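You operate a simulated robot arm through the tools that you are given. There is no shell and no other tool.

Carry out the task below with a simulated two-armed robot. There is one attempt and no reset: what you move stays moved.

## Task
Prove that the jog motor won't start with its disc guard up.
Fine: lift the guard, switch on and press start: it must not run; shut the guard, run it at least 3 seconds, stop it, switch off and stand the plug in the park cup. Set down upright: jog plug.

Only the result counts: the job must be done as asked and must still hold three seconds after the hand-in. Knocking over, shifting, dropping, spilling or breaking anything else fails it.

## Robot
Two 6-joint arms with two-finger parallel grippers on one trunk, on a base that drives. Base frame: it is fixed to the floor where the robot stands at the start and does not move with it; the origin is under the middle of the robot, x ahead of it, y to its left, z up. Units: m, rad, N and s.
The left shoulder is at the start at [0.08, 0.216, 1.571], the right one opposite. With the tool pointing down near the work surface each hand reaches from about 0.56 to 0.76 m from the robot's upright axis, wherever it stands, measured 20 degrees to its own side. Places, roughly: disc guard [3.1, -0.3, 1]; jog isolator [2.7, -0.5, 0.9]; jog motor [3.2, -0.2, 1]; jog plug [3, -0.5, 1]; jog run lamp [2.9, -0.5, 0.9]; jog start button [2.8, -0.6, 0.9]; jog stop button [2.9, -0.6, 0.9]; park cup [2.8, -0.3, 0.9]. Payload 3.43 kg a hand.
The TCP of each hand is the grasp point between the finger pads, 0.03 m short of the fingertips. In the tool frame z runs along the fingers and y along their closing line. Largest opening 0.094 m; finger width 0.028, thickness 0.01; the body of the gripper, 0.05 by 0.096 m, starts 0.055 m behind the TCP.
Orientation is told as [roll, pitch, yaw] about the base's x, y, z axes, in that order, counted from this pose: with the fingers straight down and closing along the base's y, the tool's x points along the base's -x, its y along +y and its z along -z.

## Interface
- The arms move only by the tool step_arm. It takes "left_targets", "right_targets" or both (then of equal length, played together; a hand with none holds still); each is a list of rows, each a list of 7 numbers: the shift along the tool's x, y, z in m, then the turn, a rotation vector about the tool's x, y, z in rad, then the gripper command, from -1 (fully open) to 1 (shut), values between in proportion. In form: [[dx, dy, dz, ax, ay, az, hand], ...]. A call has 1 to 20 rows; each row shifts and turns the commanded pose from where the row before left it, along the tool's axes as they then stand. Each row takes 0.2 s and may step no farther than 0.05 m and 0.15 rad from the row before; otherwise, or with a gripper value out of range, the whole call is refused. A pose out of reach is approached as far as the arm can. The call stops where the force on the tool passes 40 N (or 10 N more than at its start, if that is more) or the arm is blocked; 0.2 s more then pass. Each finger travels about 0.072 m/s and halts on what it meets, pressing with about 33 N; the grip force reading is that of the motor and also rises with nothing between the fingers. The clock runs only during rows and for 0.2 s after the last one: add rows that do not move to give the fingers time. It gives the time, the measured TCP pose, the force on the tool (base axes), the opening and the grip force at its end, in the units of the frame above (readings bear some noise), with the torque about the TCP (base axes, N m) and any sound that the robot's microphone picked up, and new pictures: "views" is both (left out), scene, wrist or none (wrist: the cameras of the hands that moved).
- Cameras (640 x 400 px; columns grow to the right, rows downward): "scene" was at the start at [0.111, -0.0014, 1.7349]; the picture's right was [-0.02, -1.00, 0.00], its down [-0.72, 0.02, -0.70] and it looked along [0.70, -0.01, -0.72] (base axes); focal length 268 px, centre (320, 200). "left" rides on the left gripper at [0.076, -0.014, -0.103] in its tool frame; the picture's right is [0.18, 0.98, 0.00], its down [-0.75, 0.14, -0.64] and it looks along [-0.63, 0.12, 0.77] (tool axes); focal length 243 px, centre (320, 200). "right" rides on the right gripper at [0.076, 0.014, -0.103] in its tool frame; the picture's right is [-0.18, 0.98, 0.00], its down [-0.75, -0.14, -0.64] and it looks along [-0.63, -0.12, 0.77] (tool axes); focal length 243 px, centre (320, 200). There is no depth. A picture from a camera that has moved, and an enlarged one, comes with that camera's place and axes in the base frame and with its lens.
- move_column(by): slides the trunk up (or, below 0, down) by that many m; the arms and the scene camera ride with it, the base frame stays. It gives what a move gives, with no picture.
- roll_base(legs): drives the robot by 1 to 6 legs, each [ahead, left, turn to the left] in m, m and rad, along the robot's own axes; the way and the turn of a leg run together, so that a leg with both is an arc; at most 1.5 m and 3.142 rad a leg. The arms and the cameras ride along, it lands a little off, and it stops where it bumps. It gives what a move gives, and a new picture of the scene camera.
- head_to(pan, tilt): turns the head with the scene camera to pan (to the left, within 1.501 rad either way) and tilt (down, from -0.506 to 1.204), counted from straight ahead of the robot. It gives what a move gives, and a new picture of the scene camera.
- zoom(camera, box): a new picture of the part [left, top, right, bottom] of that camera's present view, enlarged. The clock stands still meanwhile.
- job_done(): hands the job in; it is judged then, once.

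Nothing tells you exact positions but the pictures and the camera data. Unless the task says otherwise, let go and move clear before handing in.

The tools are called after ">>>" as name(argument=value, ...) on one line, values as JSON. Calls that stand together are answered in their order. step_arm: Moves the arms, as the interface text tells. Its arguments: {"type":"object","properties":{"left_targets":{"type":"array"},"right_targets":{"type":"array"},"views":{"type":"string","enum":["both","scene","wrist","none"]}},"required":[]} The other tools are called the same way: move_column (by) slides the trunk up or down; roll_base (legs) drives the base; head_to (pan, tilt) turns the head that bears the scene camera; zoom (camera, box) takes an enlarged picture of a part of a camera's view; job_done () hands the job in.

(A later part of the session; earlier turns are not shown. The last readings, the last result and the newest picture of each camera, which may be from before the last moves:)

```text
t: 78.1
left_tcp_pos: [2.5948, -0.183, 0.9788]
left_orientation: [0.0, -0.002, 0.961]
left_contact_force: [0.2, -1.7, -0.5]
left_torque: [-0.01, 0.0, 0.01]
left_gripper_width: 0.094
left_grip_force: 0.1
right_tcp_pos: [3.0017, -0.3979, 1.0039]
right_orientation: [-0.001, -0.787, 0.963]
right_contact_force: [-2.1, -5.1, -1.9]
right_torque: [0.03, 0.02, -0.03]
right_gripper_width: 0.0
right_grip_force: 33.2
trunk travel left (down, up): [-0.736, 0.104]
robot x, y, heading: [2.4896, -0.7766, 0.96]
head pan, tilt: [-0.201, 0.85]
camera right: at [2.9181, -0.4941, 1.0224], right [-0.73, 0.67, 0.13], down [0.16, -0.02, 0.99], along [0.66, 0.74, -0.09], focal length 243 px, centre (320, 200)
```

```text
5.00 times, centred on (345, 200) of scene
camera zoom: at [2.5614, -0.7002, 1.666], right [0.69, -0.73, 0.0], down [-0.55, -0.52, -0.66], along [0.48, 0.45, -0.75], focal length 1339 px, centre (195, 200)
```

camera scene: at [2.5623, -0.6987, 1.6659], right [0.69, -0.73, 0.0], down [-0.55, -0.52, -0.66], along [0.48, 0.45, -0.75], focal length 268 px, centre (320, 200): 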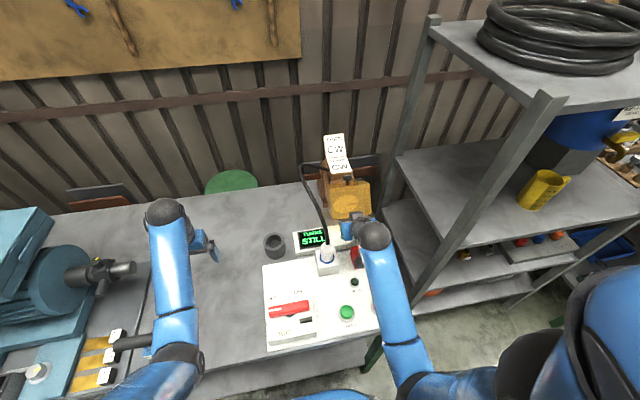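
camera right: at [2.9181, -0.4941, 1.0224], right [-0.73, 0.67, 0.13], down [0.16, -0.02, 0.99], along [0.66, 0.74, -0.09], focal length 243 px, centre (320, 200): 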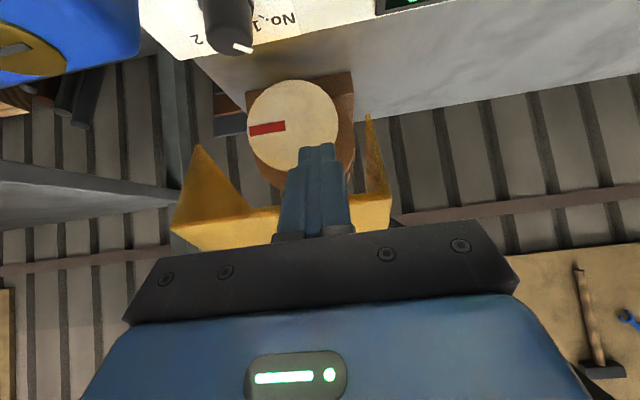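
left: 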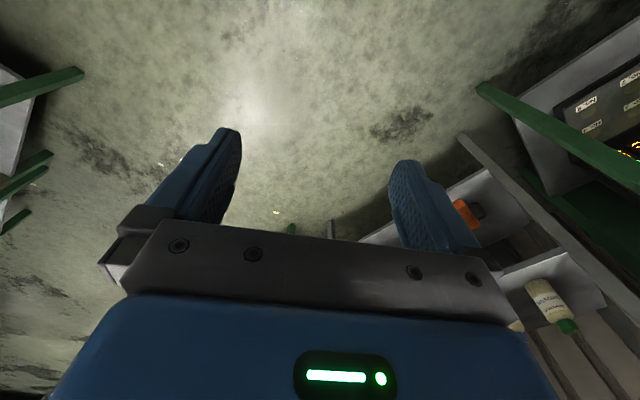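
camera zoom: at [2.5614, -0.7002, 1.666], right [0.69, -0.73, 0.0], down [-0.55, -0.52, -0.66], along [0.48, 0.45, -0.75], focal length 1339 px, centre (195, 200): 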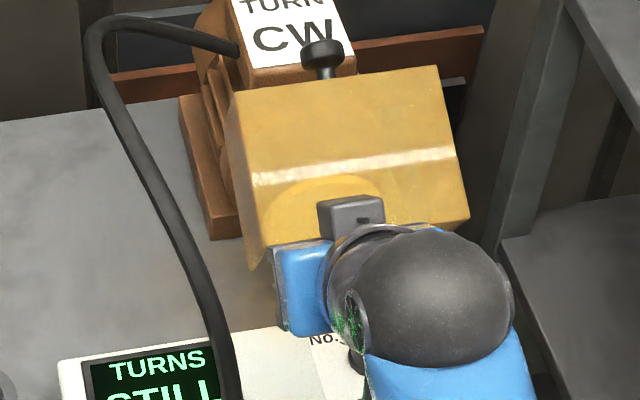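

About 62° now with little force. Lift further.

>>> step_arm(right_targets=[[-0.0071, 0, -0.0071, 0, 0, 0, 1], [-0.0071, 0, -0.0071, 0, 0, 0, 1], [-0.0071, 0, -0.0071, 0, 0, 0, 1]], views="wrist")

>>> zoom(camera="scene", box=[310, 160, 380, 240])

```text
t: 78.9
left_tcp_pos: [2.5955, -0.1817, 0.9787]
left_orientation: [0.0, -0.002, 0.959]
left_contact_force: [-0.8, -0.4, -0.5]
left_torque: [-0.03, 0.01, 0.03]
left_gripper_width: 0.0941
left_grip_force: 0.1
right_tcp_pos: [3.0008, -0.398, 1.033]
right_orientation: [-0.001, -0.785, 0.963]
right_contact_force: [0.1, -1.2, 0.3]
right_torque: [0.03, 0.02, 0.02]
right_gripper_width: 0.0001
right_grip_force: 33.2
trunk travel left (down, up): [-0.736, 0.104]
robot x, y, heading: [2.4881, -0.7807, 0.961]
head pan, tilt: [-0.201, 0.85]
camera right: at [2.9181, -0.4938, 1.0519], right [-0.73, 0.67, 0.13], down [0.16, -0.02, 0.99], along [0.66, 0.74, -0.1], focal length 243 px, centre (320, 200)
```

right: 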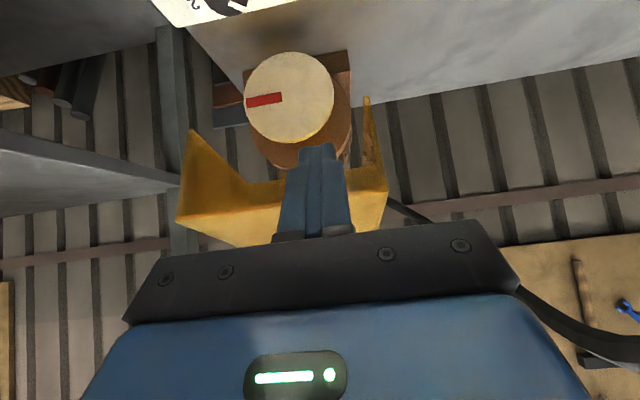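

```text
5.00 times, centred on (345, 200) of scene
camera zoom: at [2.5617, -0.6997, 1.6659], right [0.69, -0.73, 0.0], down [-0.55, -0.52, -0.66], along [0.48, 0.45, -0.75], focal length 1339 px, centre (195, 200)
```

zoom: 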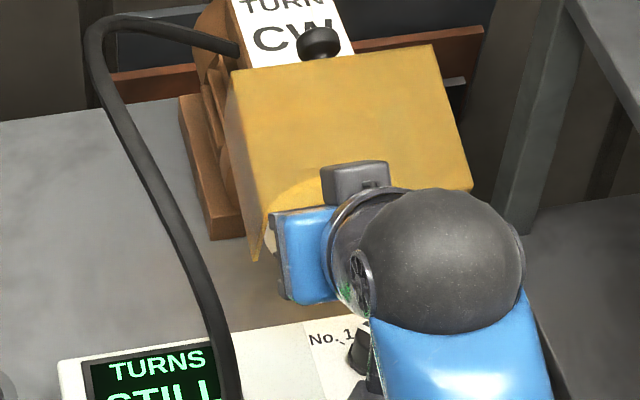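

Around 75–80° now. One more small lift toward its stop.

>>> step_arm(right_targets=[[-0.0071, 0, -0.0071, 0, 0, 0, 1], [-0.0071, 0, -0.0071, 0, 0, 0, 1]], views="wrist")

>>> zoom(camera="scene", box=[310, 150, 380, 230])

```text
t: 79.5
left_tcp_pos: [2.5959, -0.1819, 0.9783]
left_orientation: [0.001, -0.001, 0.957]
left_contact_force: [0.1, 0.5, -0.3]
left_torque: [0.04, 0.0, 0.02]
left_gripper_width: 0.0938
left_grip_force: 0.1
right_tcp_pos: [3.0014, -0.3989, 1.0543]
right_orientation: [-0.004, -0.786, 0.96]
right_contact_force: [0.1, 0.0, -0.5]
right_torque: [0.0, 0.0, 0.01]
right_gripper_width: 0.0
right_grip_force: 33.6
trunk travel left (down, up): [-0.736, 0.104]
robot x, y, heading: [2.4862, -0.7778, 0.956]
head pan, tilt: [-0.201, 0.85]
camera right: at [2.9176, -0.4939, 1.0725], right [-0.73, 0.67, 0.13], down [0.16, -0.02, 0.99], along [0.66, 0.74, -0.1], focal length 243 px, centre (320, 200)
```

right: 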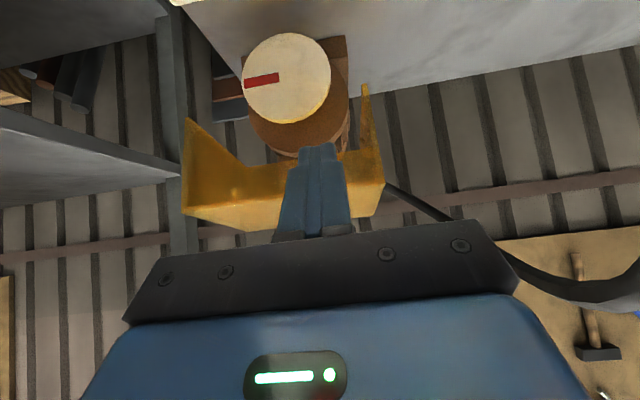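

```text
5.00 times, centred on (345, 190) of scene
camera zoom: at [2.5617, -0.6996, 1.6659], right [0.69, -0.73, 0.0], down [-0.55, -0.52, -0.66], along [0.48, 0.45, -0.75], focal length 1339 px, centre (195, 250)
```

zoom: 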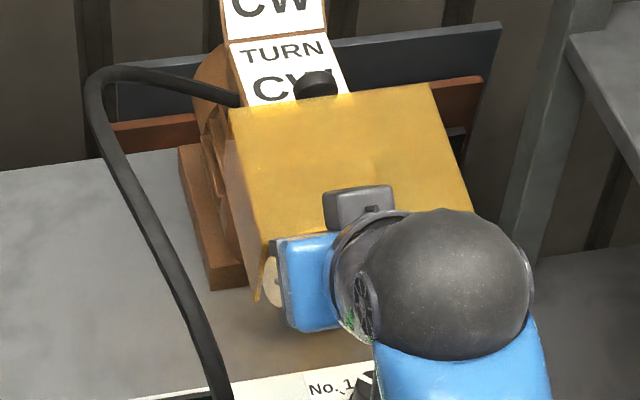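

The guard is fully up (~85°) with the disc exposed and no force on the hand. I'll withdraw down, back and then up, and see that the guard stays.

>>> step_arm(right_targets=[[0.0106, 0, 0.0106, 0, 0, 0, 1], [0.0212, 0, -0.0212, 0, 0, 0, 1], [0.0212, 0, -0.0212, 0, 0, 0, 1], [-0.0106, 0, -0.0212, 0, 0, 0, 1], [-0.0106, 0, -0.0212, 0, 0, 0, 1]], views="both")

>>> zoom(camera="scene", box=[290, 130, 390, 270])

```text
t: 80.7
left_tcp_pos: [2.5956, -0.1817, 0.9786]
left_orientation: [0.0, -0.002, 0.958]
left_contact_force: [-0.1, -0.4, 0.1]
left_torque: [-0.04, -0.01, -0.01]
left_gripper_width: 0.0941
left_grip_force: 0.1
right_tcp_pos: [2.9575, -0.4598, 1.0838]
right_orientation: [-0.001, -0.785, 0.961]
right_contact_force: [-0.3, 0.0, -0.3]
right_torque: [-0.01, 0.01, 0.01]
right_gripper_width: 0.0
right_grip_force: 32.8
trunk travel left (down, up): [-0.736, 0.104]
robot x, y, heading: [2.4894, -0.7784, 0.962]
head pan, tilt: [-0.201, 0.85]
camera scene: at [2.5619, -0.6991, 1.6658], right [0.69, -0.73, 0.0], down [-0.55, -0.52, -0.66], along [0.48, 0.45, -0.75], focal length 268 px, centre (320, 200)
camera right: at [2.8749, -0.555, 1.1017], right [-0.73, 0.67, 0.13], down [0.16, -0.01, 0.99], along [0.66, 0.74, -0.1], focal length 243 px, centre (320, 200)
```

scene: 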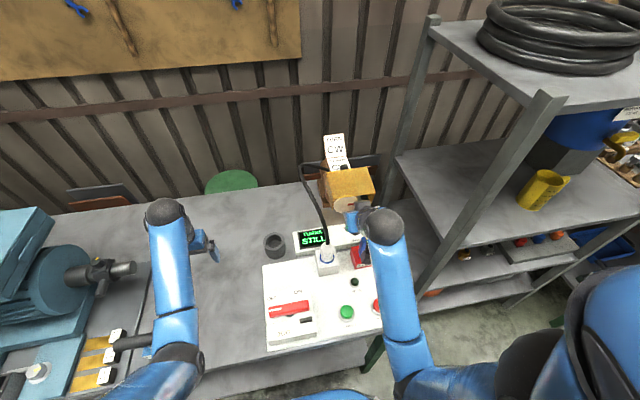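
right: 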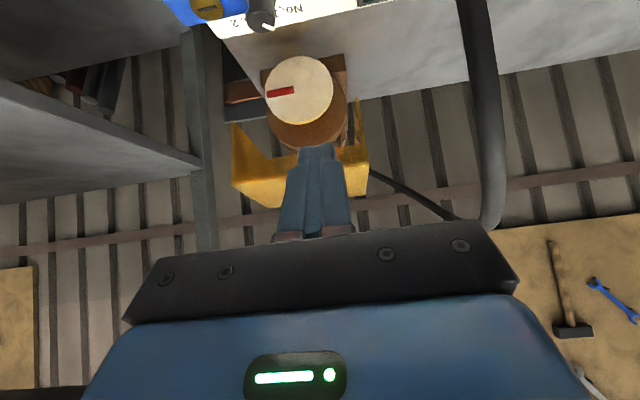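

```text
2.86 times, centred on (340, 200) of scene
camera zoom: at [2.5619, -0.6991, 1.6658], right [0.69, -0.73, 0.0], down [-0.55, -0.52, -0.66], along [0.48, 0.45, -0.75], focal length 765 px, centre (263, 200)
```

zoom: 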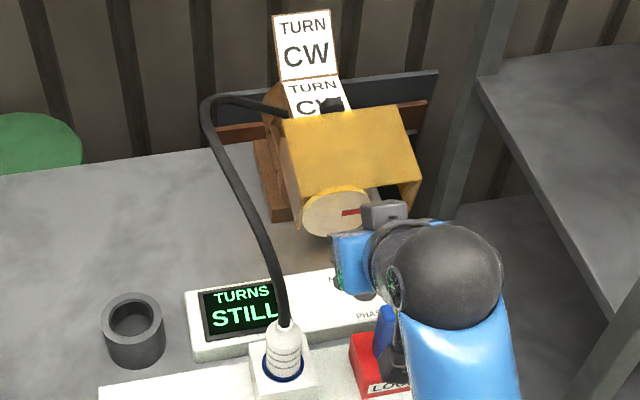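

The guard holds itself fully up, so I can work one-handed. I'll raise the trunk, roll back to a comfortable stance, and set up to use the right hand on the isolator and buttons.

>>> move_column(by=0.1)

>>> roll_base(legs=[[-0.2, 0.0, 0]])

```text
t: 82.0
left_tcp_pos: [2.5951, -0.182, 1.0769]
left_orientation: [-0.001, -0.001, 0.959]
left_contact_force: [-0.5, 0.4, 1.0]
left_torque: [0.02, 0.02, -0.01]
left_gripper_width: 0.0938
left_grip_force: 0.0
right_tcp_pos: [2.9591, -0.4595, 1.183]
right_orientation: [-0.003, -0.785, 0.961]
right_contact_force: [-0.8, -0.4, -0.7]
right_torque: [0.0, 0.03, 0.0]
right_gripper_width: 0.0002
right_grip_force: 33.0
trunk travel left (down, up): [-0.836, 0.004]
robot x, y, heading: [2.4859, -0.7777, 0.955]
head pan, tilt: [-0.201, 0.85]
```

```text
t: 83.6
left_tcp_pos: [2.4841, -0.34, 1.0754]
left_orientation: [0.0, 0.005, 0.957]
left_contact_force: [0.4, 0.6, 0.5]
left_torque: [-0.04, 0.02, 0.01]
left_gripper_width: 0.0942
left_grip_force: 0.1
right_tcp_pos: [2.8462, -0.6174, 1.1809]
right_orientation: [-0.001, -0.778, 0.96]
right_contact_force: [-0.5, 0.3, 0.1]
right_torque: [-0.03, -0.03, 0.03]
right_gripper_width: 0.0
right_grip_force: 32.5
trunk travel left (down, up): [-0.836, 0.004]
robot x, y, heading: [2.3737, -0.941, 0.956]
head pan, tilt: [-0.201, 0.85]
camera scene: at [2.4517, -0.8563, 1.7654], right [0.69, -0.73, 0.0], down [-0.55, -0.52, -0.66], along [0.48, 0.45, -0.75], focal length 268 px, centre (320, 200)
```

scene: 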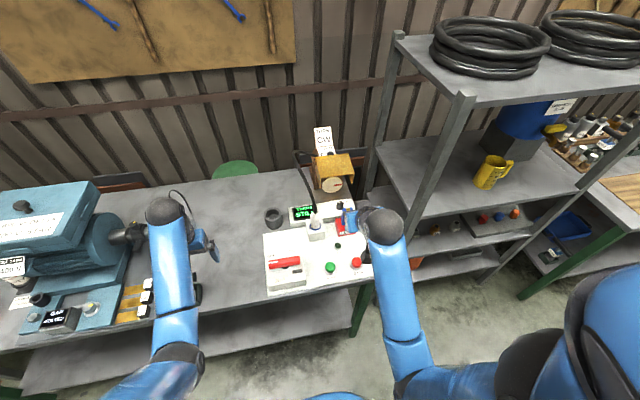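

I'm at D≈0.48 with the guard still up. Now I'll bring the right hand back to fingers-down and over toward the isolator handle (≈(2.69, -0.465, 0.924)).

>>> step_arm(right_targets=[[0.0177, 0.03, 0.0177, 0, 0.131, 0, 1], [0.0152, 0.03, 0.0198, 0, 0.131, 0, 1], [0.0125, 0.03, 0.0217, 0, 0.131, 0, 0], [0.0004, 0.03, 0.0269, 0, 0.131, 0, -1], [-0.0045, 0.03, 0.0219, 0, 0.131, 0, -1], [-0.0086, 0.03, 0.0112, 0, 0.13, 0, -1], [0, 0.03, 0, 0, 0, 0, -1]], views="both")

```text
t: 85.2
left_tcp_pos: [2.4803, -0.344, 1.079]
left_orientation: [-0.001, -0.003, 0.958]
left_contact_force: [-0.4, 0.7, 0.0]
left_torque: [0.0, -0.02, 0.03]
left_gripper_width: 0.0941
left_grip_force: 0.0
right_tcp_pos: [2.6888, -0.4785, 1.0537]
right_orientation: [-0.001, 0.001, 0.958]
right_contact_force: [0.3, -0.4, -0.1]
right_torque: [-0.02, -0.01, 0.0]
right_gripper_width: 0.0939
right_grip_force: 0.0
trunk travel left (down, up): [-0.836, 0.004]
robot x, y, heading: [2.3736, -0.9401, 0.956]
head pan, tilt: [-0.201, 0.85]
camera scene: at [2.4463, -0.8615, 1.766], right [0.69, -0.73, 0.0], down [-0.55, -0.52, -0.66], along [0.48, 0.45, -0.75], focal length 268 px, centre (320, 200)
camera right: at [2.6339, -0.5315, 1.1557], right [-0.7, 0.72, 0.0], down [0.55, 0.54, 0.64], along [0.46, 0.45, -0.77], focal length 243 px, centre (320, 200)
```

scene: 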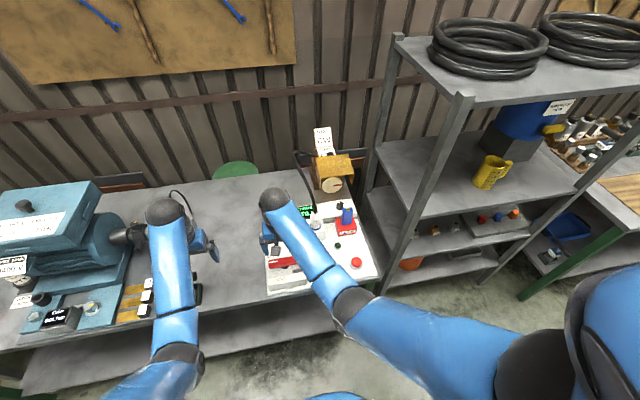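
right: 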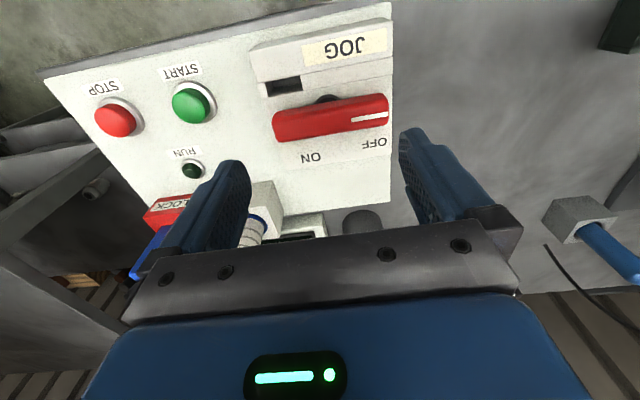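

The handle is right below, aligned sideways with its white mark at OFF. I'll centre over it and turn the hand 90° so the fingers straddle the bar.

>>> step_arm(right_targets=[[-0.01, 0.0067, 0, 0, 0, -0.15, -1], [0, 0, 0, 0, 0, -0.15, -1], [0, 0, 0, 0, 0, -0.15, -1], [0, 0, 0, 0, 0, -0.15, -1], [0, 0, 0, 0, 0, -0.15, -1], [0, 0, 0, 0, 0, -0.15, -1], [0, 0, 0, 0, 0, -0.15, -1], [0, 0, 0, 0, 0, -0.15, -1], [0, 0, 0, 0, 0, -0.15, -1], [0, 0, 0, 0, 0, -0.15, -1], [0, 0, 0, 0, 0, -0.07, -1]], views="both")

```text
t: 87.6
left_tcp_pos: [2.483, -0.3449, 1.0786]
left_orientation: [0.0, 0.002, 0.959]
left_contact_force: [0.6, 0.5, -0.8]
left_torque: [-0.01, 0.02, 0.01]
left_gripper_width: 0.094
left_grip_force: 0.1
right_tcp_pos: [2.6898, -0.4658, 1.0538]
right_orientation: [0.001, 0.001, 2.531]
right_contact_force: [-0.7, 0.0, 0.3]
right_torque: [-0.01, -0.01, 0.02]
right_gripper_width: 0.0939
right_grip_force: 0.0
trunk travel left (down, up): [-0.836, 0.004]
robot x, y, heading: [2.3728, -0.94, 0.959]
head pan, tilt: [-0.201, 0.85]
camera scene: at [2.448, -0.8615, 1.7659], right [0.69, -0.73, 0.0], down [-0.55, -0.52, -0.66], along [0.48, 0.45, -0.75], focal length 268 px, centre (320, 200)
camera right: at [2.7456, -0.5207, 1.155], right [-0.71, -0.7, 0.0], down [-0.54, 0.55, 0.64], along [-0.45, 0.46, -0.77], focal length 243 px, centre (320, 200)
```

scene: 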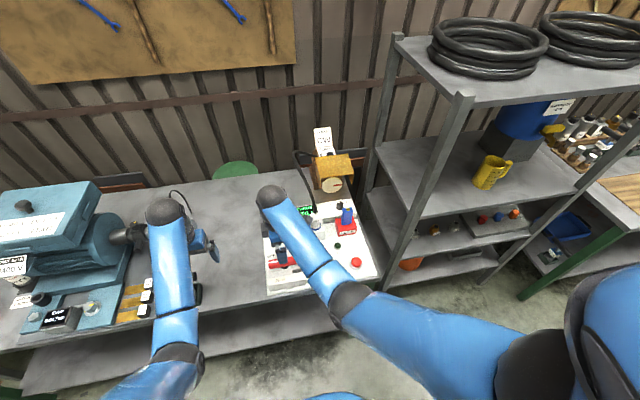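
right: 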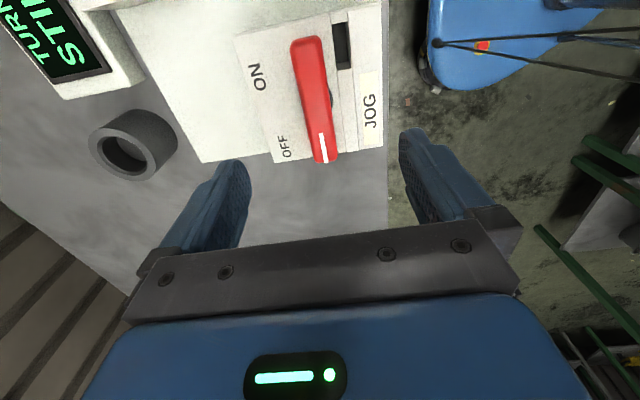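

The bar is centred between the open fingers. I'll lower to it and close.

>>> step_arm(right_targets=[[0, -0.004, 0.035, 0, 0, 0, -1], [0, 0, 0.035, 0, 0, 0, -1], [0, 0, 0.025, 0, 0, 0, -1], [0, 0, 0.012, 0, 0, 0, -1]], views="both")

>>> zoom(camera="scene", box=[240, 200, 400, 300])

```text
t: 88.6
left_tcp_pos: [2.4822, -0.3426, 1.079]
left_orientation: [0.001, -0.001, 0.957]
left_contact_force: [-0.2, -0.3, 0.5]
left_torque: [0.0, 0.03, -0.04]
left_gripper_width: 0.0937
left_grip_force: 0.1
right_tcp_pos: [2.693, -0.4618, 0.9452]
right_orientation: [0.001, 0.0, 2.528]
right_contact_force: [-0.7, 0.3, 0.0]
right_torque: [-0.02, 0.02, 0.0]
right_gripper_width: 0.0938
right_grip_force: 0.0
trunk travel left (down, up): [-0.836, 0.004]
robot x, y, heading: [2.3731, -0.9394, 0.954]
head pan, tilt: [-0.201, 0.85]
camera scene: at [2.4479, -0.8614, 1.7659], right [0.69, -0.73, 0.0], down [-0.55, -0.52, -0.66], along [0.48, 0.45, -0.75], focal length 268 px, centre (320, 200)
camera right: at [2.7475, -0.5177, 1.0486], right [-0.72, -0.7, 0.0], down [-0.54, 0.55, 0.64], along [-0.45, 0.46, -0.77], focal length 243 px, centre (320, 200)
```

scene: 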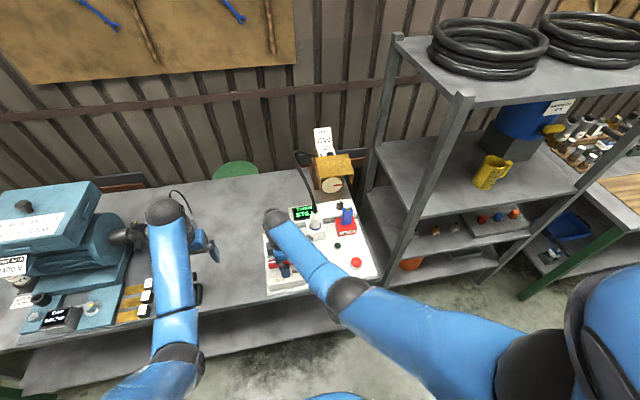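
right: 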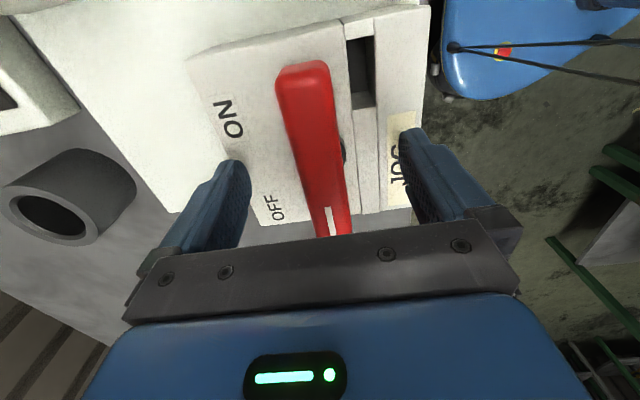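

```text
4.00 times, centred on (320, 250) of scene
camera zoom: at [2.4479, -0.8614, 1.7659], right [0.69, -0.73, 0.0], down [-0.55, -0.52, -0.66], along [0.48, 0.45, -0.75], focal length 1071 px, centre (320, 0)
```

zoom: 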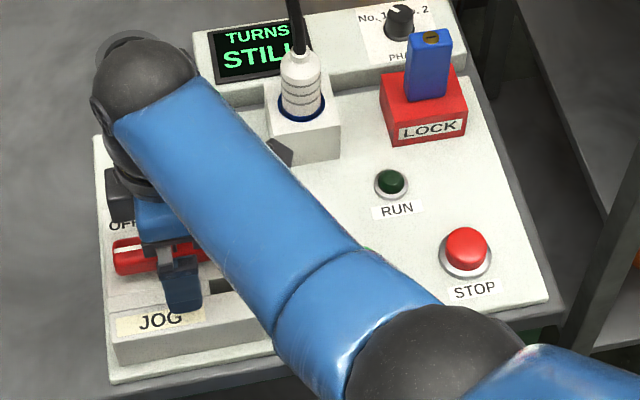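

The bar is between the fingers, hub visible. Closing now.

>>> step_arm(right_targets=[[0, 0, 0, 0, 0, 0, 1], [0, 0, 0, 0, 0, 0, 1], [0, 0, 0, 0, 0, 0, 1], [0, 0, 0, 0, 0, 0, 1]], views="wrist")

```text
t: 89.6
left_tcp_pos: [2.4805, -0.3445, 1.079]
left_orientation: [0.0, -0.001, 0.958]
left_contact_force: [-0.4, -0.8, 0.3]
left_torque: [0.0, -0.03, -0.03]
left_gripper_width: 0.0939
left_grip_force: 0.0
right_tcp_pos: [2.6918, -0.4619, 0.9452]
right_orientation: [0.003, 0.001, 2.528]
right_contact_force: [-2.7, -2.8, -2.0]
right_torque: [0.31, -0.2, -0.37]
right_gripper_width: 0.026
right_grip_force: 45.1
trunk travel left (down, up): [-0.836, 0.004]
robot x, y, heading: [2.3739, -0.9391, 0.954]
head pan, tilt: [-0.201, 0.85]
camera right: at [2.7471, -0.5184, 1.0488], right [-0.72, -0.7, 0.0], down [-0.53, 0.55, 0.64], along [-0.45, 0.46, -0.77], focal length 243 px, centre (320, 200)
```

right: 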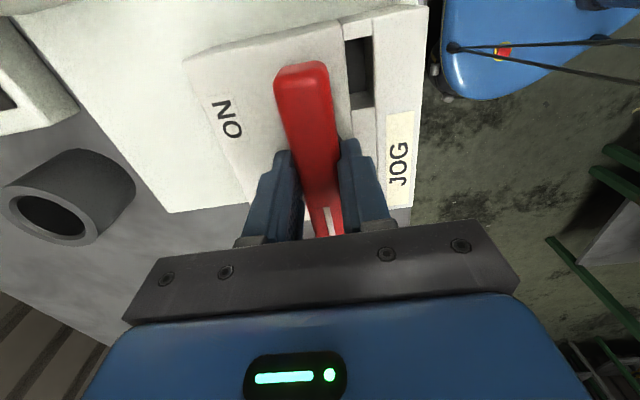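

The bar is gripped (2.6 cm). I'll turn it clockwise (mark from left toward the wall, where ON is), first a little to feel it.

>>> step_arm(right_targets=[[0, 0, 0, 0, 0, 0.1, 1], [0, 0, 0, 0, 0, 0.1, 1]], views="wrist")

```text
t: 90.2
left_tcp_pos: [2.4812, -0.3447, 1.0779]
left_orientation: [0.001, -0.002, 0.958]
left_contact_force: [-0.4, -0.3, 0.3]
left_torque: [-0.01, 0.0, -0.03]
left_gripper_width: 0.0942
left_grip_force: 0.1
right_tcp_pos: [2.6912, -0.4643, 0.9463]
right_orientation: [0.001, 0.002, 2.326]
right_contact_force: [-2.7, -4.1, 0.9]
right_torque: [-0.01, 0.34, 0.17]
right_gripper_width: 0.0258
right_grip_force: 45.1
trunk travel left (down, up): [-0.836, 0.004]
robot x, y, heading: [2.3714, -0.9399, 0.957]
head pan, tilt: [-0.201, 0.85]
camera right: at [2.7348, -0.5282, 1.0488], right [-0.84, -0.54, 0.0], down [-0.41, 0.65, 0.64], along [-0.35, 0.54, -0.77], focal length 243 px, centre (320, 200)
```

right: 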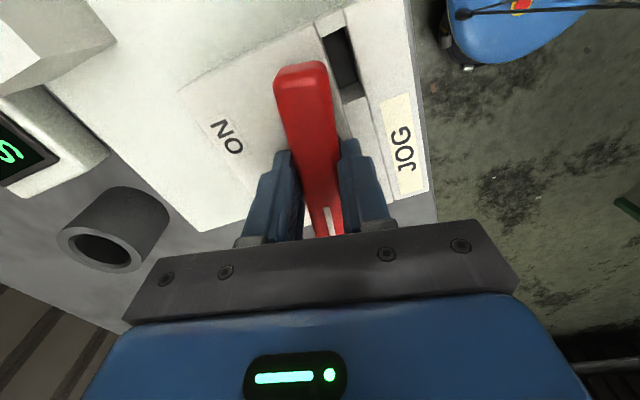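

It turns freely with the hand. I'll continue.

>>> step_arm(right_targets=[[0, 0, 0, 0, 0, 0.15, 1], [0, 0, 0, 0, 0, 0.15, 1], [0, 0, 0, 0, 0, 0.15, 1], [0, 0, 0, 0, 0, 0.15, 1], [0, 0, 0, 0, 0, 0.15, 1], [0, 0, 0, 0, 0, 0.15, 1]], views="wrist")

```text
t: 91.6
left_tcp_pos: [2.4806, -0.3458, 1.0793]
left_orientation: [0.001, -0.001, 0.957]
left_contact_force: [-0.5, 0.1, -0.7]
left_torque: [0.0, -0.03, 0.01]
left_gripper_width: 0.0939
left_grip_force: 0.2
right_tcp_pos: [2.6918, -0.4628, 0.9455]
right_orientation: [-0.002, 0.003, 1.426]
right_contact_force: [-8.8, -6.9, 1.7]
right_torque: [-0.75, 0.79, -0.02]
right_gripper_width: 0.0259
right_grip_force: 45.0
trunk travel left (down, up): [-0.836, 0.004]
robot x, y, heading: [2.3735, -0.9419, 0.965]
head pan, tilt: [-0.201, 0.85]
camera right: at [2.667, -0.5365, 1.0487], right [-0.95, 0.32, 0.0], down [0.25, 0.73, 0.64], along [0.21, 0.61, -0.77], focal length 243 px, centre (320, 200)
```

right: 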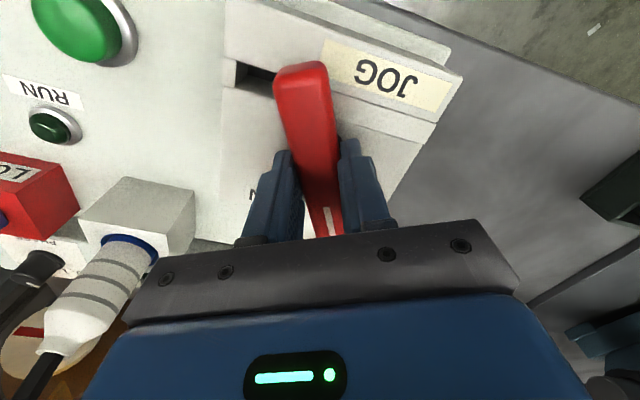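

About 63° turned. The rest of the way to 90° now.

>>> step_arm(right_targets=[[0, 0, 0, 0, 0, 0.15, 1], [0, 0, 0, 0, 0, 0.15, 1], [0, 0, 0, 0, 0, 0.12, 1]], views="wrist")

```text
t: 92.4
left_tcp_pos: [2.4804, -0.3454, 1.0788]
left_orientation: [0.001, -0.002, 0.958]
left_contact_force: [-0.1, 0.8, 0.7]
left_torque: [-0.02, 0.01, -0.05]
left_gripper_width: 0.0938
left_grip_force: 0.0
right_tcp_pos: [2.6904, -0.4628, 0.9466]
right_orientation: [-0.001, 0.001, 1.005]
right_contact_force: [-10.9, -8.1, 0.8]
right_torque: [-1.12, 1.26, -0.13]
right_gripper_width: 0.026
right_grip_force: 44.6
trunk travel left (down, up): [-0.836, 0.004]
robot x, y, heading: [2.3706, -0.9414, 0.961]
head pan, tilt: [-0.201, 0.85]
camera right: at [2.6389, -0.5198, 1.0487], right [-0.73, 0.68, 0.0], down [0.52, 0.56, 0.64], along [0.44, 0.47, -0.77], focal length 243 px, centre (320, 200)
```

right: 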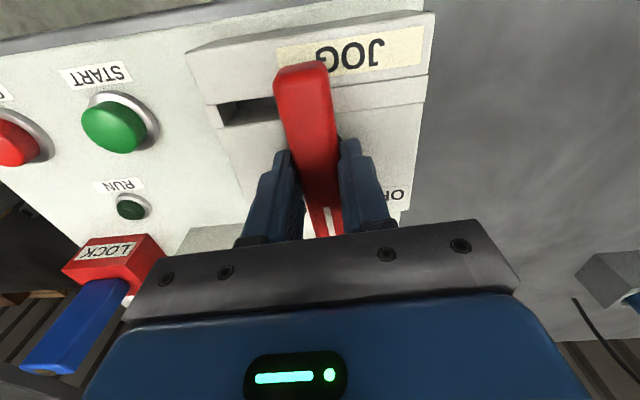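

87° turned, mark pointing toward the wall beside ON. I'll nudge a little more to feel for the stop.

>>> step_arm(right_targets=[[0, 0, 0, 0, 0, 0.06, 1], [0, 0, 0, 0, 0, 0.06, 1]], views="wrist")

```text
t: 93.0
left_tcp_pos: [2.4813, -0.3454, 1.0777]
left_orientation: [0.0, -0.002, 0.958]
left_contact_force: [0.9, 0.1, 0.0]
left_torque: [0.01, 0.01, -0.01]
left_gripper_width: 0.094
left_grip_force: 0.0
right_tcp_pos: [2.6905, -0.4632, 0.9458]
right_orientation: [-0.003, -0.003, 0.891]
right_contact_force: [-10.7, -7.9, -3.9]
right_torque: [0.07, 0.36, 1.74]
right_gripper_width: 0.0268
right_grip_force: 45.1
trunk travel left (down, up): [-0.836, 0.004]
robot x, y, heading: [2.3738, -0.9384, 0.956]
head pan, tilt: [-0.201, 0.85]
camera right: at [2.6328, -0.513, 1.0485], right [-0.65, 0.76, 0.0], down [0.58, 0.5, 0.64], along [0.49, 0.42, -0.77], focal length 243 px, centre (320, 200)
```

right: 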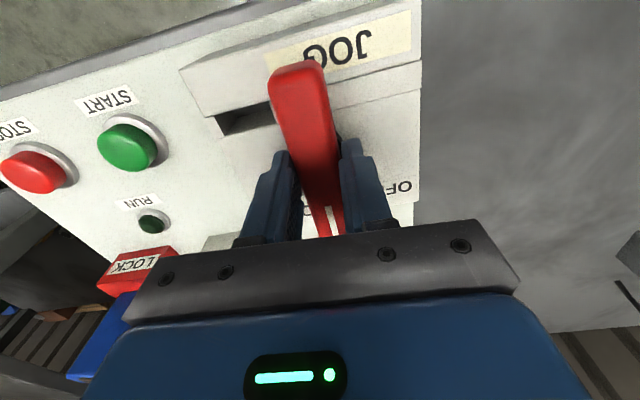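

A stop at 90° (torque rises) — that's ON. I'll open and lift off to check.

>>> step_arm(right_targets=[[0, 0, 0, 0, 0, -0.05, 1], [0, 0, 0, 0, 0, 0, -1], [0, 0, 0, 0, 0, 0, -1], [0, 0, 0, 0, 0, 0, -1], [0, 0, 0, 0, 0, 0, -1], [0, 0, -0.04, 0, 0, 0, -1], [0, 0, -0.04, 0, 0, 0, -1]], views="both")

```text
t: 94.6
left_tcp_pos: [2.4806, -0.3447, 1.0789]
left_orientation: [0.0, -0.003, 0.958]
left_contact_force: [-0.4, 0.2, 0.2]
left_torque: [-0.02, -0.03, 0.01]
left_gripper_width: 0.094
left_grip_force: 0.0
right_tcp_pos: [2.6904, -0.4623, 1.0259]
right_orientation: [-0.001, 0.001, 0.939]
right_contact_force: [-0.1, -0.3, 0.6]
right_torque: [0.01, -0.03, 0.02]
right_gripper_width: 0.0941
right_grip_force: 0.1
trunk travel left (down, up): [-0.836, 0.004]
robot x, y, heading: [2.3751, -0.9411, 0.956]
head pan, tilt: [-0.201, 0.85]
camera scene: at [2.4469, -0.8625, 1.766], right [0.69, -0.73, 0.0], down [-0.55, -0.52, -0.66], along [0.48, 0.45, -0.75], focal length 268 px, centre (320, 200)
camera right: at [2.6359, -0.5151, 1.1284], right [-0.68, 0.73, 0.0], down [0.56, 0.53, 0.64], along [0.47, 0.44, -0.77], focal length 243 px, centre (320, 200)
```

scene: 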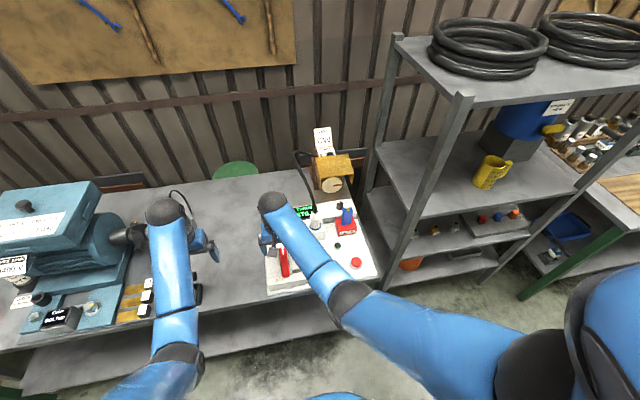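
right: 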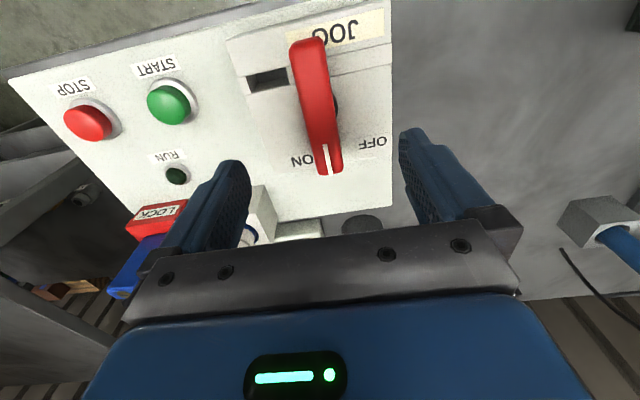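

The isolator now points to ON. Next, with the guard up, I'll move over the START button with closed fingers and check alignment.

>>> step_arm(right_targets=[[0.0062, -0.0375, 0, 0, 0, -0.02, 1], [0.0062, -0.0375, 0, 0, 0, 0, 1], [0.0062, -0.0375, 0, 0, 0, 0, 1], [0.0062, -0.0375, 0, 0, 0, 0, 1], [0, 0, 0.02, 0, 0, 0, 1], [0, 0, 0, 0, 0, 0, 1]], views="both")

>>> zoom(camera="right", box=[200, 40, 440, 190])

```text
t: 96.0
left_tcp_pos: [2.483, -0.3429, 1.079]
left_orientation: [0.001, 0.0, 0.958]
left_contact_force: [-0.3, 0.3, 0.5]
left_torque: [0.01, -0.01, -0.01]
left_gripper_width: 0.0943
left_grip_force: 0.1
right_tcp_pos: [2.8003, -0.5691, 1.0055]
right_orientation: [-0.002, 0.002, 0.958]
right_contact_force: [0.4, 0.5, 0.4]
right_torque: [0.02, -0.02, 0.03]
right_gripper_width: 0.0
right_grip_force: 33.1
trunk travel left (down, up): [-0.836, 0.004]
robot x, y, heading: [2.3743, -0.9419, 0.961]
head pan, tilt: [-0.201, 0.85]
camera scene: at [2.4474, -0.861, 1.7659], right [0.69, -0.73, 0.0], down [-0.55, -0.52, -0.66], along [0.48, 0.45, -0.75], focal length 268 px, centre (320, 200)
camera right: at [2.7457, -0.6235, 1.1083], right [-0.7, 0.72, 0.0], down [0.55, 0.54, 0.64], along [0.46, 0.45, -0.77], focal length 243 px, centre (320, 200)
```

scene: 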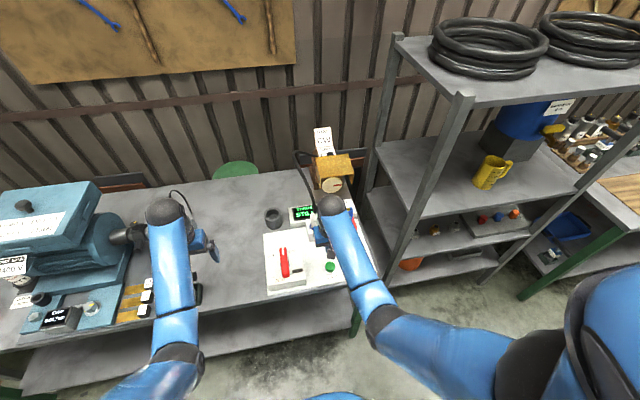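
right: 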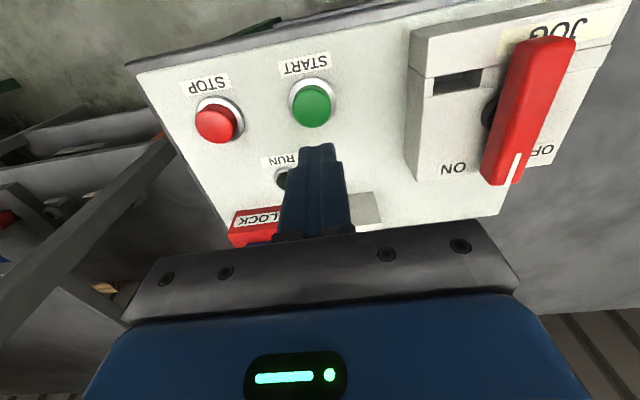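

```text
2.67 times, centred on (320, 115) of right
camera zoom: at [2.7457, -0.6235, 1.1083], right [-0.7, 0.72, 0.0], down [0.55, 0.54, 0.64], along [0.46, 0.45, -0.77], focal length 647 px, centre (320, 427)
```

zoom: 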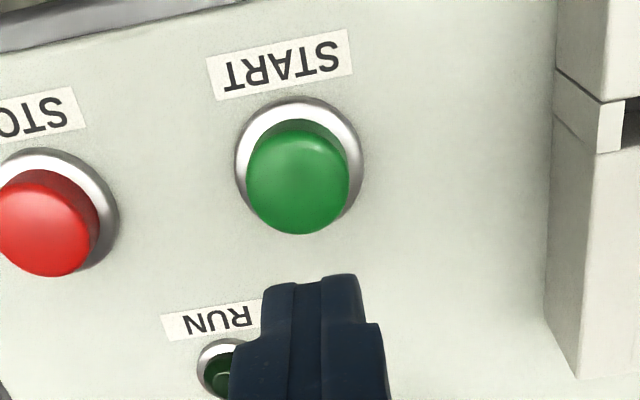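

The closed fingers are nearly above START (8 mm left of it). I'll shift and lower to just above the button.

>>> step_arm(right_targets=[[0, -0.008, 0.03, 0, 0, 0, 1], [0, 0, 0.03, 0, 0, 0, 1], [0, 0, 0.018, 0, 0, 0, 1]], views="wrist")

>>> zoom(camera="right", box=[200, 40, 440, 190])

>>> zoom(camera="scene", box=[260, 190, 380, 300])

```text
t: 96.8
left_tcp_pos: [2.4812, -0.3447, 1.078]
left_orientation: [0.001, 0.001, 0.959]
left_contact_force: [-0.6, 0.5, 0.4]
left_torque: [-0.03, -0.01, -0.03]
left_gripper_width: 0.0941
left_grip_force: 0.1
right_tcp_pos: [2.8065, -0.5742, 0.9276]
right_orientation: [-0.002, 0.001, 0.959]
right_contact_force: [-0.4, 0.4, 0.5]
right_torque: [-0.02, 0.02, 0.01]
right_gripper_width: 0.0
right_grip_force: 33.2
trunk travel left (down, up): [-0.836, 0.004]
robot x, y, heading: [2.3716, -0.9388, 0.957]
head pan, tilt: [-0.201, 0.85]
camera right: at [2.7523, -0.628, 1.0303], right [-0.7, 0.72, 0.0], down [0.55, 0.54, 0.64], along [0.46, 0.45, -0.77], focal length 243 px, centre (320, 200)
```

right: 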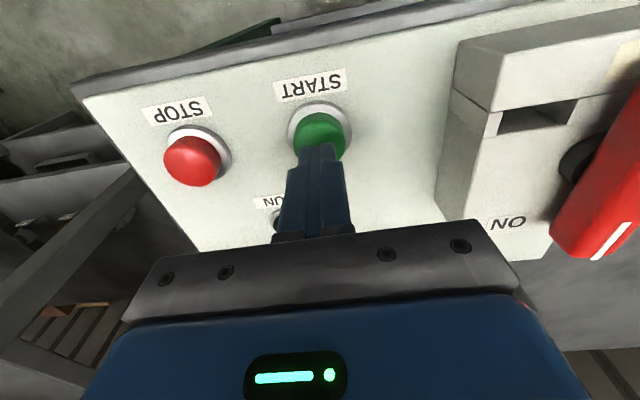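

```text
2.67 times, centred on (320, 115) of right
camera zoom: at [2.7523, -0.628, 1.0303], right [-0.7, 0.72, 0.0], down [0.55, 0.54, 0.64], along [0.46, 0.45, -0.77], focal length 647 px, centre (320, 427)
```

zoom: 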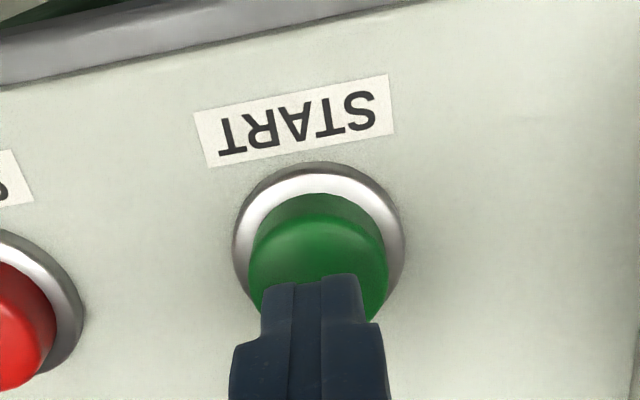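

```text
3.64 times, centred on (320, 245) of scene
camera zoom: at [2.4477, -0.8612, 1.7659], right [0.69, -0.73, 0.0], down [-0.55, -0.52, -0.66], along [0.48, 0.45, -0.75], focal length 974 px, centre (320, 36)
```

zoom: 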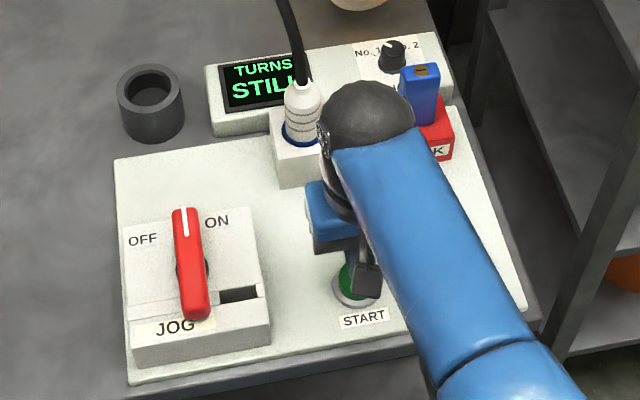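

I'll shift 6 mm toward me and press START gently, watching force and display.

>>> step_arm(right_targets=[[0.006, -0.001, 0.004, 0, 0, 0, 1], [0, 0, 0.004, 0, 0, 0, 1], [0, 0, 0.003, 0, 0, 0, 1]], views="wrist")

```text
t: 97.6
left_tcp_pos: [2.4821, -0.3438, 1.0785]
left_orientation: [0.0, 0.0, 0.958]
left_contact_force: [0.0, 0.4, -0.3]
left_torque: [0.02, -0.05, -0.02]
left_gripper_width: 0.0939
left_grip_force: 0.1
right_tcp_pos: [2.8042, -0.5796, 0.9162]
right_orientation: [-0.002, 0.001, 0.959]
right_contact_force: [0.5, 0.5, 0.6]
right_torque: [0.01, 0.02, 0.0]
right_gripper_width: 0.0
right_grip_force: 33.1
trunk travel left (down, up): [-0.836, 0.004]
robot x, y, heading: [2.3722, -0.9376, 0.96]
head pan, tilt: [-0.201, 0.85]
camera right: at [2.7499, -0.6332, 1.0192], right [-0.7, 0.72, 0.0], down [0.55, 0.54, 0.64], along [0.46, 0.45, -0.77], focal length 243 px, centre (320, 200)
```

right: 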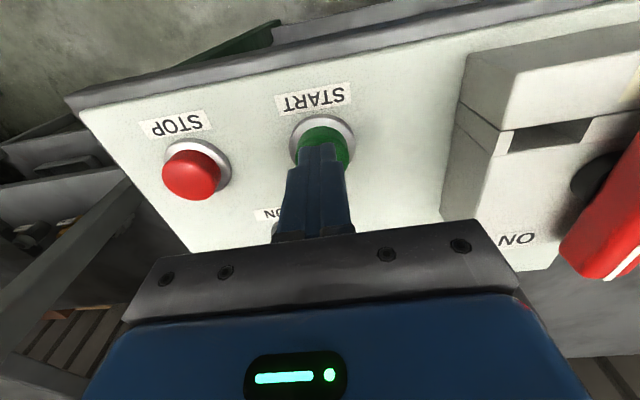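

No contact yet; a few more millimetres down.

>>> step_arm(right_targets=[[0, 0, 0.003, 0, 0, 0, 1], [0, 0, 0.003, 0, 0, 0, 1], [0, 0, 0.002, 0, 0, 0, 1]], views="wrist")

```text
t: 98.4
left_tcp_pos: [2.482, -0.344, 1.078]
left_orientation: [0.002, 0.0, 0.96]
left_contact_force: [-1.0, -0.7, -0.4]
left_torque: [0.02, -0.01, 0.0]
left_gripper_width: 0.0942
left_grip_force: 0.0
right_tcp_pos: [2.804, -0.5794, 0.9094]
right_orientation: [-0.001, 0.002, 0.96]
right_contact_force: [0.2, 0.2, -0.2]
right_torque: [0.01, 0.0, 0.01]
right_gripper_width: 0.0
right_grip_force: 33.2
trunk travel left (down, up): [-0.836, 0.004]
robot x, y, heading: [2.3754, -0.9449, 0.953]
head pan, tilt: [-0.201, 0.85]
camera right: at [2.7498, -0.6332, 1.0113], right [-0.7, 0.72, 0.0], down [0.55, 0.54, 0.64], along [0.46, 0.45, -0.77], focal length 243 px, centre (320, 200)
```

right: 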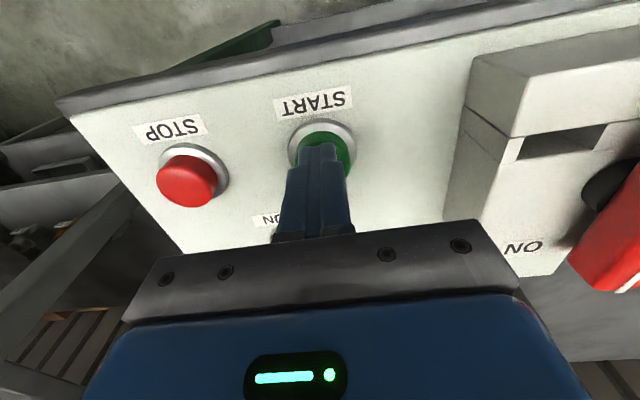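

Still no contact at tip z≈0.879. Continue.

>>> step_arm(right_targets=[[0, 0, 0.003, 0, 0, 0, 1], [0, 0, 0.003, 0, 0, 0, 1]], views="wrist")

```text
t: 99.0
left_tcp_pos: [2.4811, -0.3447, 1.0774]
left_orientation: [0.001, 0.0, 0.959]
left_contact_force: [0.2, -0.5, -0.8]
left_torque: [0.02, -0.01, 0.01]
left_gripper_width: 0.0942
left_grip_force: 0.1
right_tcp_pos: [2.8038, -0.5789, 0.9028]
right_orientation: [-0.001, 0.0, 0.958]
right_contact_force: [-1.3, 0.6, 1.7]
right_torque: [0.03, -0.04, 0.01]
right_gripper_width: 0.0
right_grip_force: 32.6
trunk travel left (down, up): [-0.836, 0.004]
robot x, y, heading: [2.3746, -0.9391, 0.954]
head pan, tilt: [-0.201, 0.85]
camera right: at [2.7497, -0.6335, 1.0058], right [-0.7, 0.72, 0.0], down [0.55, 0.54, 0.64], along [0.46, 0.45, -0.77], focal length 243 px, centre (320, 200)
```

right: 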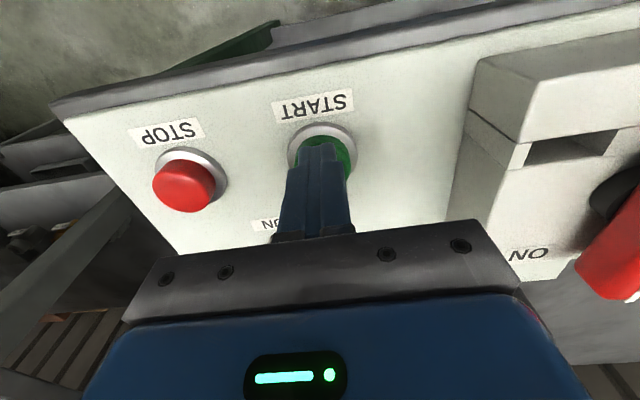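

Light contact (1.7 N). Pressing further in small steps.

>>> step_arm(right_targets=[[0, 0, 0.0025, 0, 0, 0, 1], [0, 0, 0.0025, 0, 0, 0, 1]], views="wrist")

```text
t: 99.6
left_tcp_pos: [2.4814, -0.3439, 1.0779]
left_orientation: [0.0, -0.002, 0.957]
left_contact_force: [0.5, 0.2, 0.5]
left_torque: [0.0, 0.02, 0.01]
left_gripper_width: 0.0941
left_grip_force: 0.0
right_tcp_pos: [2.8037, -0.5798, 0.8976]
right_orientation: [-0.002, 0.001, 0.959]
right_contact_force: [0.7, -1.6, 4.2]
right_torque: [-0.02, -0.05, 0.01]
right_gripper_width: 0.0004
right_grip_force: 32.8
trunk travel left (down, up): [-0.836, 0.004]
robot x, y, heading: [2.3701, -0.9407, 0.952]
head pan, tilt: [-0.201, 0.85]
camera right: at [2.7497, -0.6335, 1.001], right [-0.7, 0.72, 0.0], down [0.55, 0.54, 0.64], along [0.46, 0.45, -0.77], focal length 243 px, centre (320, 200)
```

right: 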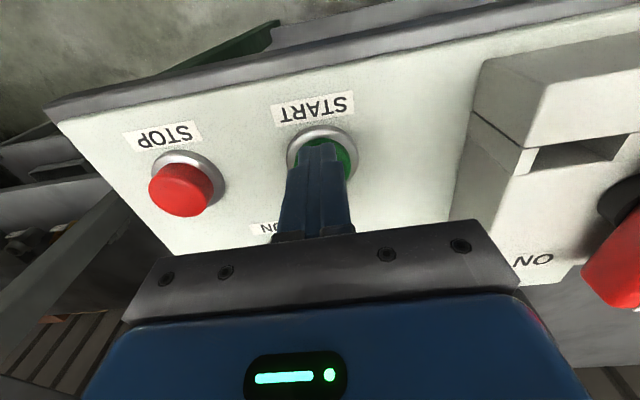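

4.2 N, the button is going down on its spring. A bit more.

>>> step_arm(right_targets=[[0, 0, 0.0025, 0, 0, 0, 1], [0, 0, 0.0025, 0, 0, 0, 1]], views="both")

>>> zoom(camera="scene", box=[260, 150, 380, 260])

```text
t: 100.2
left_tcp_pos: [2.4819, -0.3441, 1.0797]
left_orientation: [-0.001, -0.003, 0.958]
left_contact_force: [0.0, -0.9, -0.1]
left_torque: [-0.02, -0.02, -0.02]
left_gripper_width: 0.094
left_grip_force: 0.1
right_tcp_pos: [2.8044, -0.5797, 0.8943]
right_orientation: [-0.002, -0.001, 0.958]
right_contact_force: [0.3, 0.9, 5.0]
right_torque: [0.03, -0.08, -0.06]
right_gripper_width: 0.0
right_grip_force: 33.2
trunk travel left (down, up): [-0.836, 0.004]
robot x, y, heading: [2.3736, -0.9399, 0.958]
head pan, tilt: [-0.201, 0.85]
heard: click
camera scene: at [2.4472, -0.8623, 1.766], right [0.69, -0.73, 0.0], down [-0.55, -0.52, -0.66], along [0.48, 0.45, -0.75], focal length 268 px, centre (320, 200)
camera right: at [2.7497, -0.6336, 0.9961], right [-0.7, 0.72, 0.0], down [0.55, 0.54, 0.64], along [0.46, 0.45, -0.77], focal length 243 px, centre (320, 200)
```

scene: 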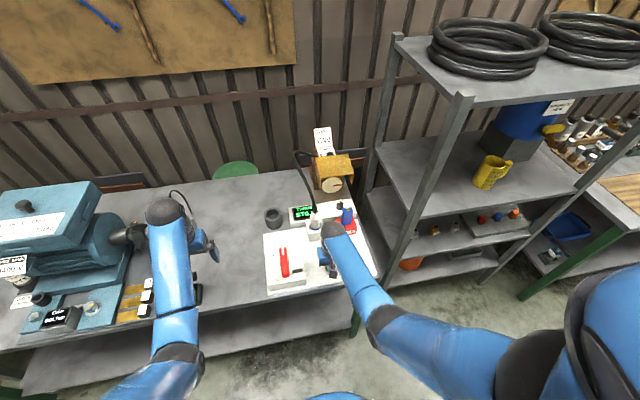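
right: 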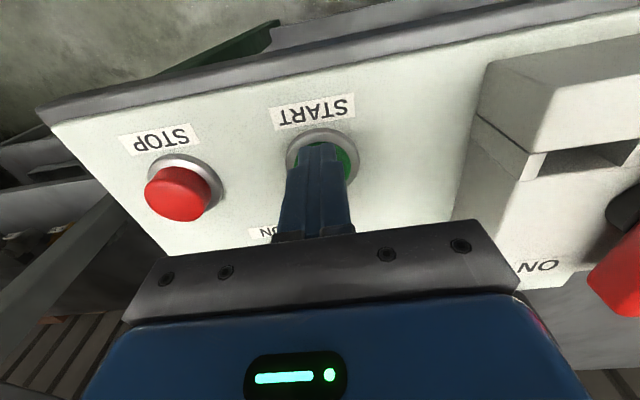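

```text
3.64 times, centred on (320, 205) of scene
camera zoom: at [2.4472, -0.8623, 1.766], right [0.69, -0.73, 0.0], down [-0.55, -0.52, -0.66], along [0.48, 0.45, -0.75], focal length 974 px, centre (320, 182)
```

zoom: 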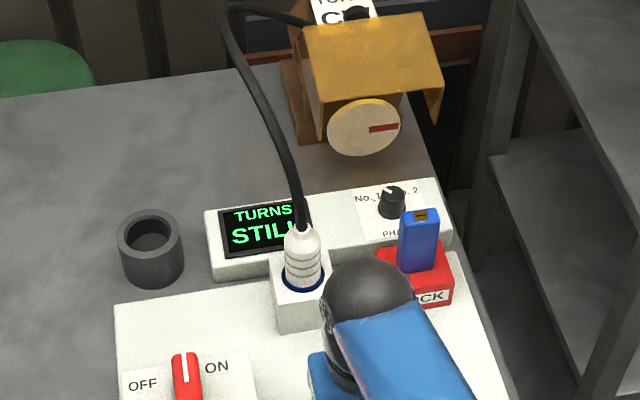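

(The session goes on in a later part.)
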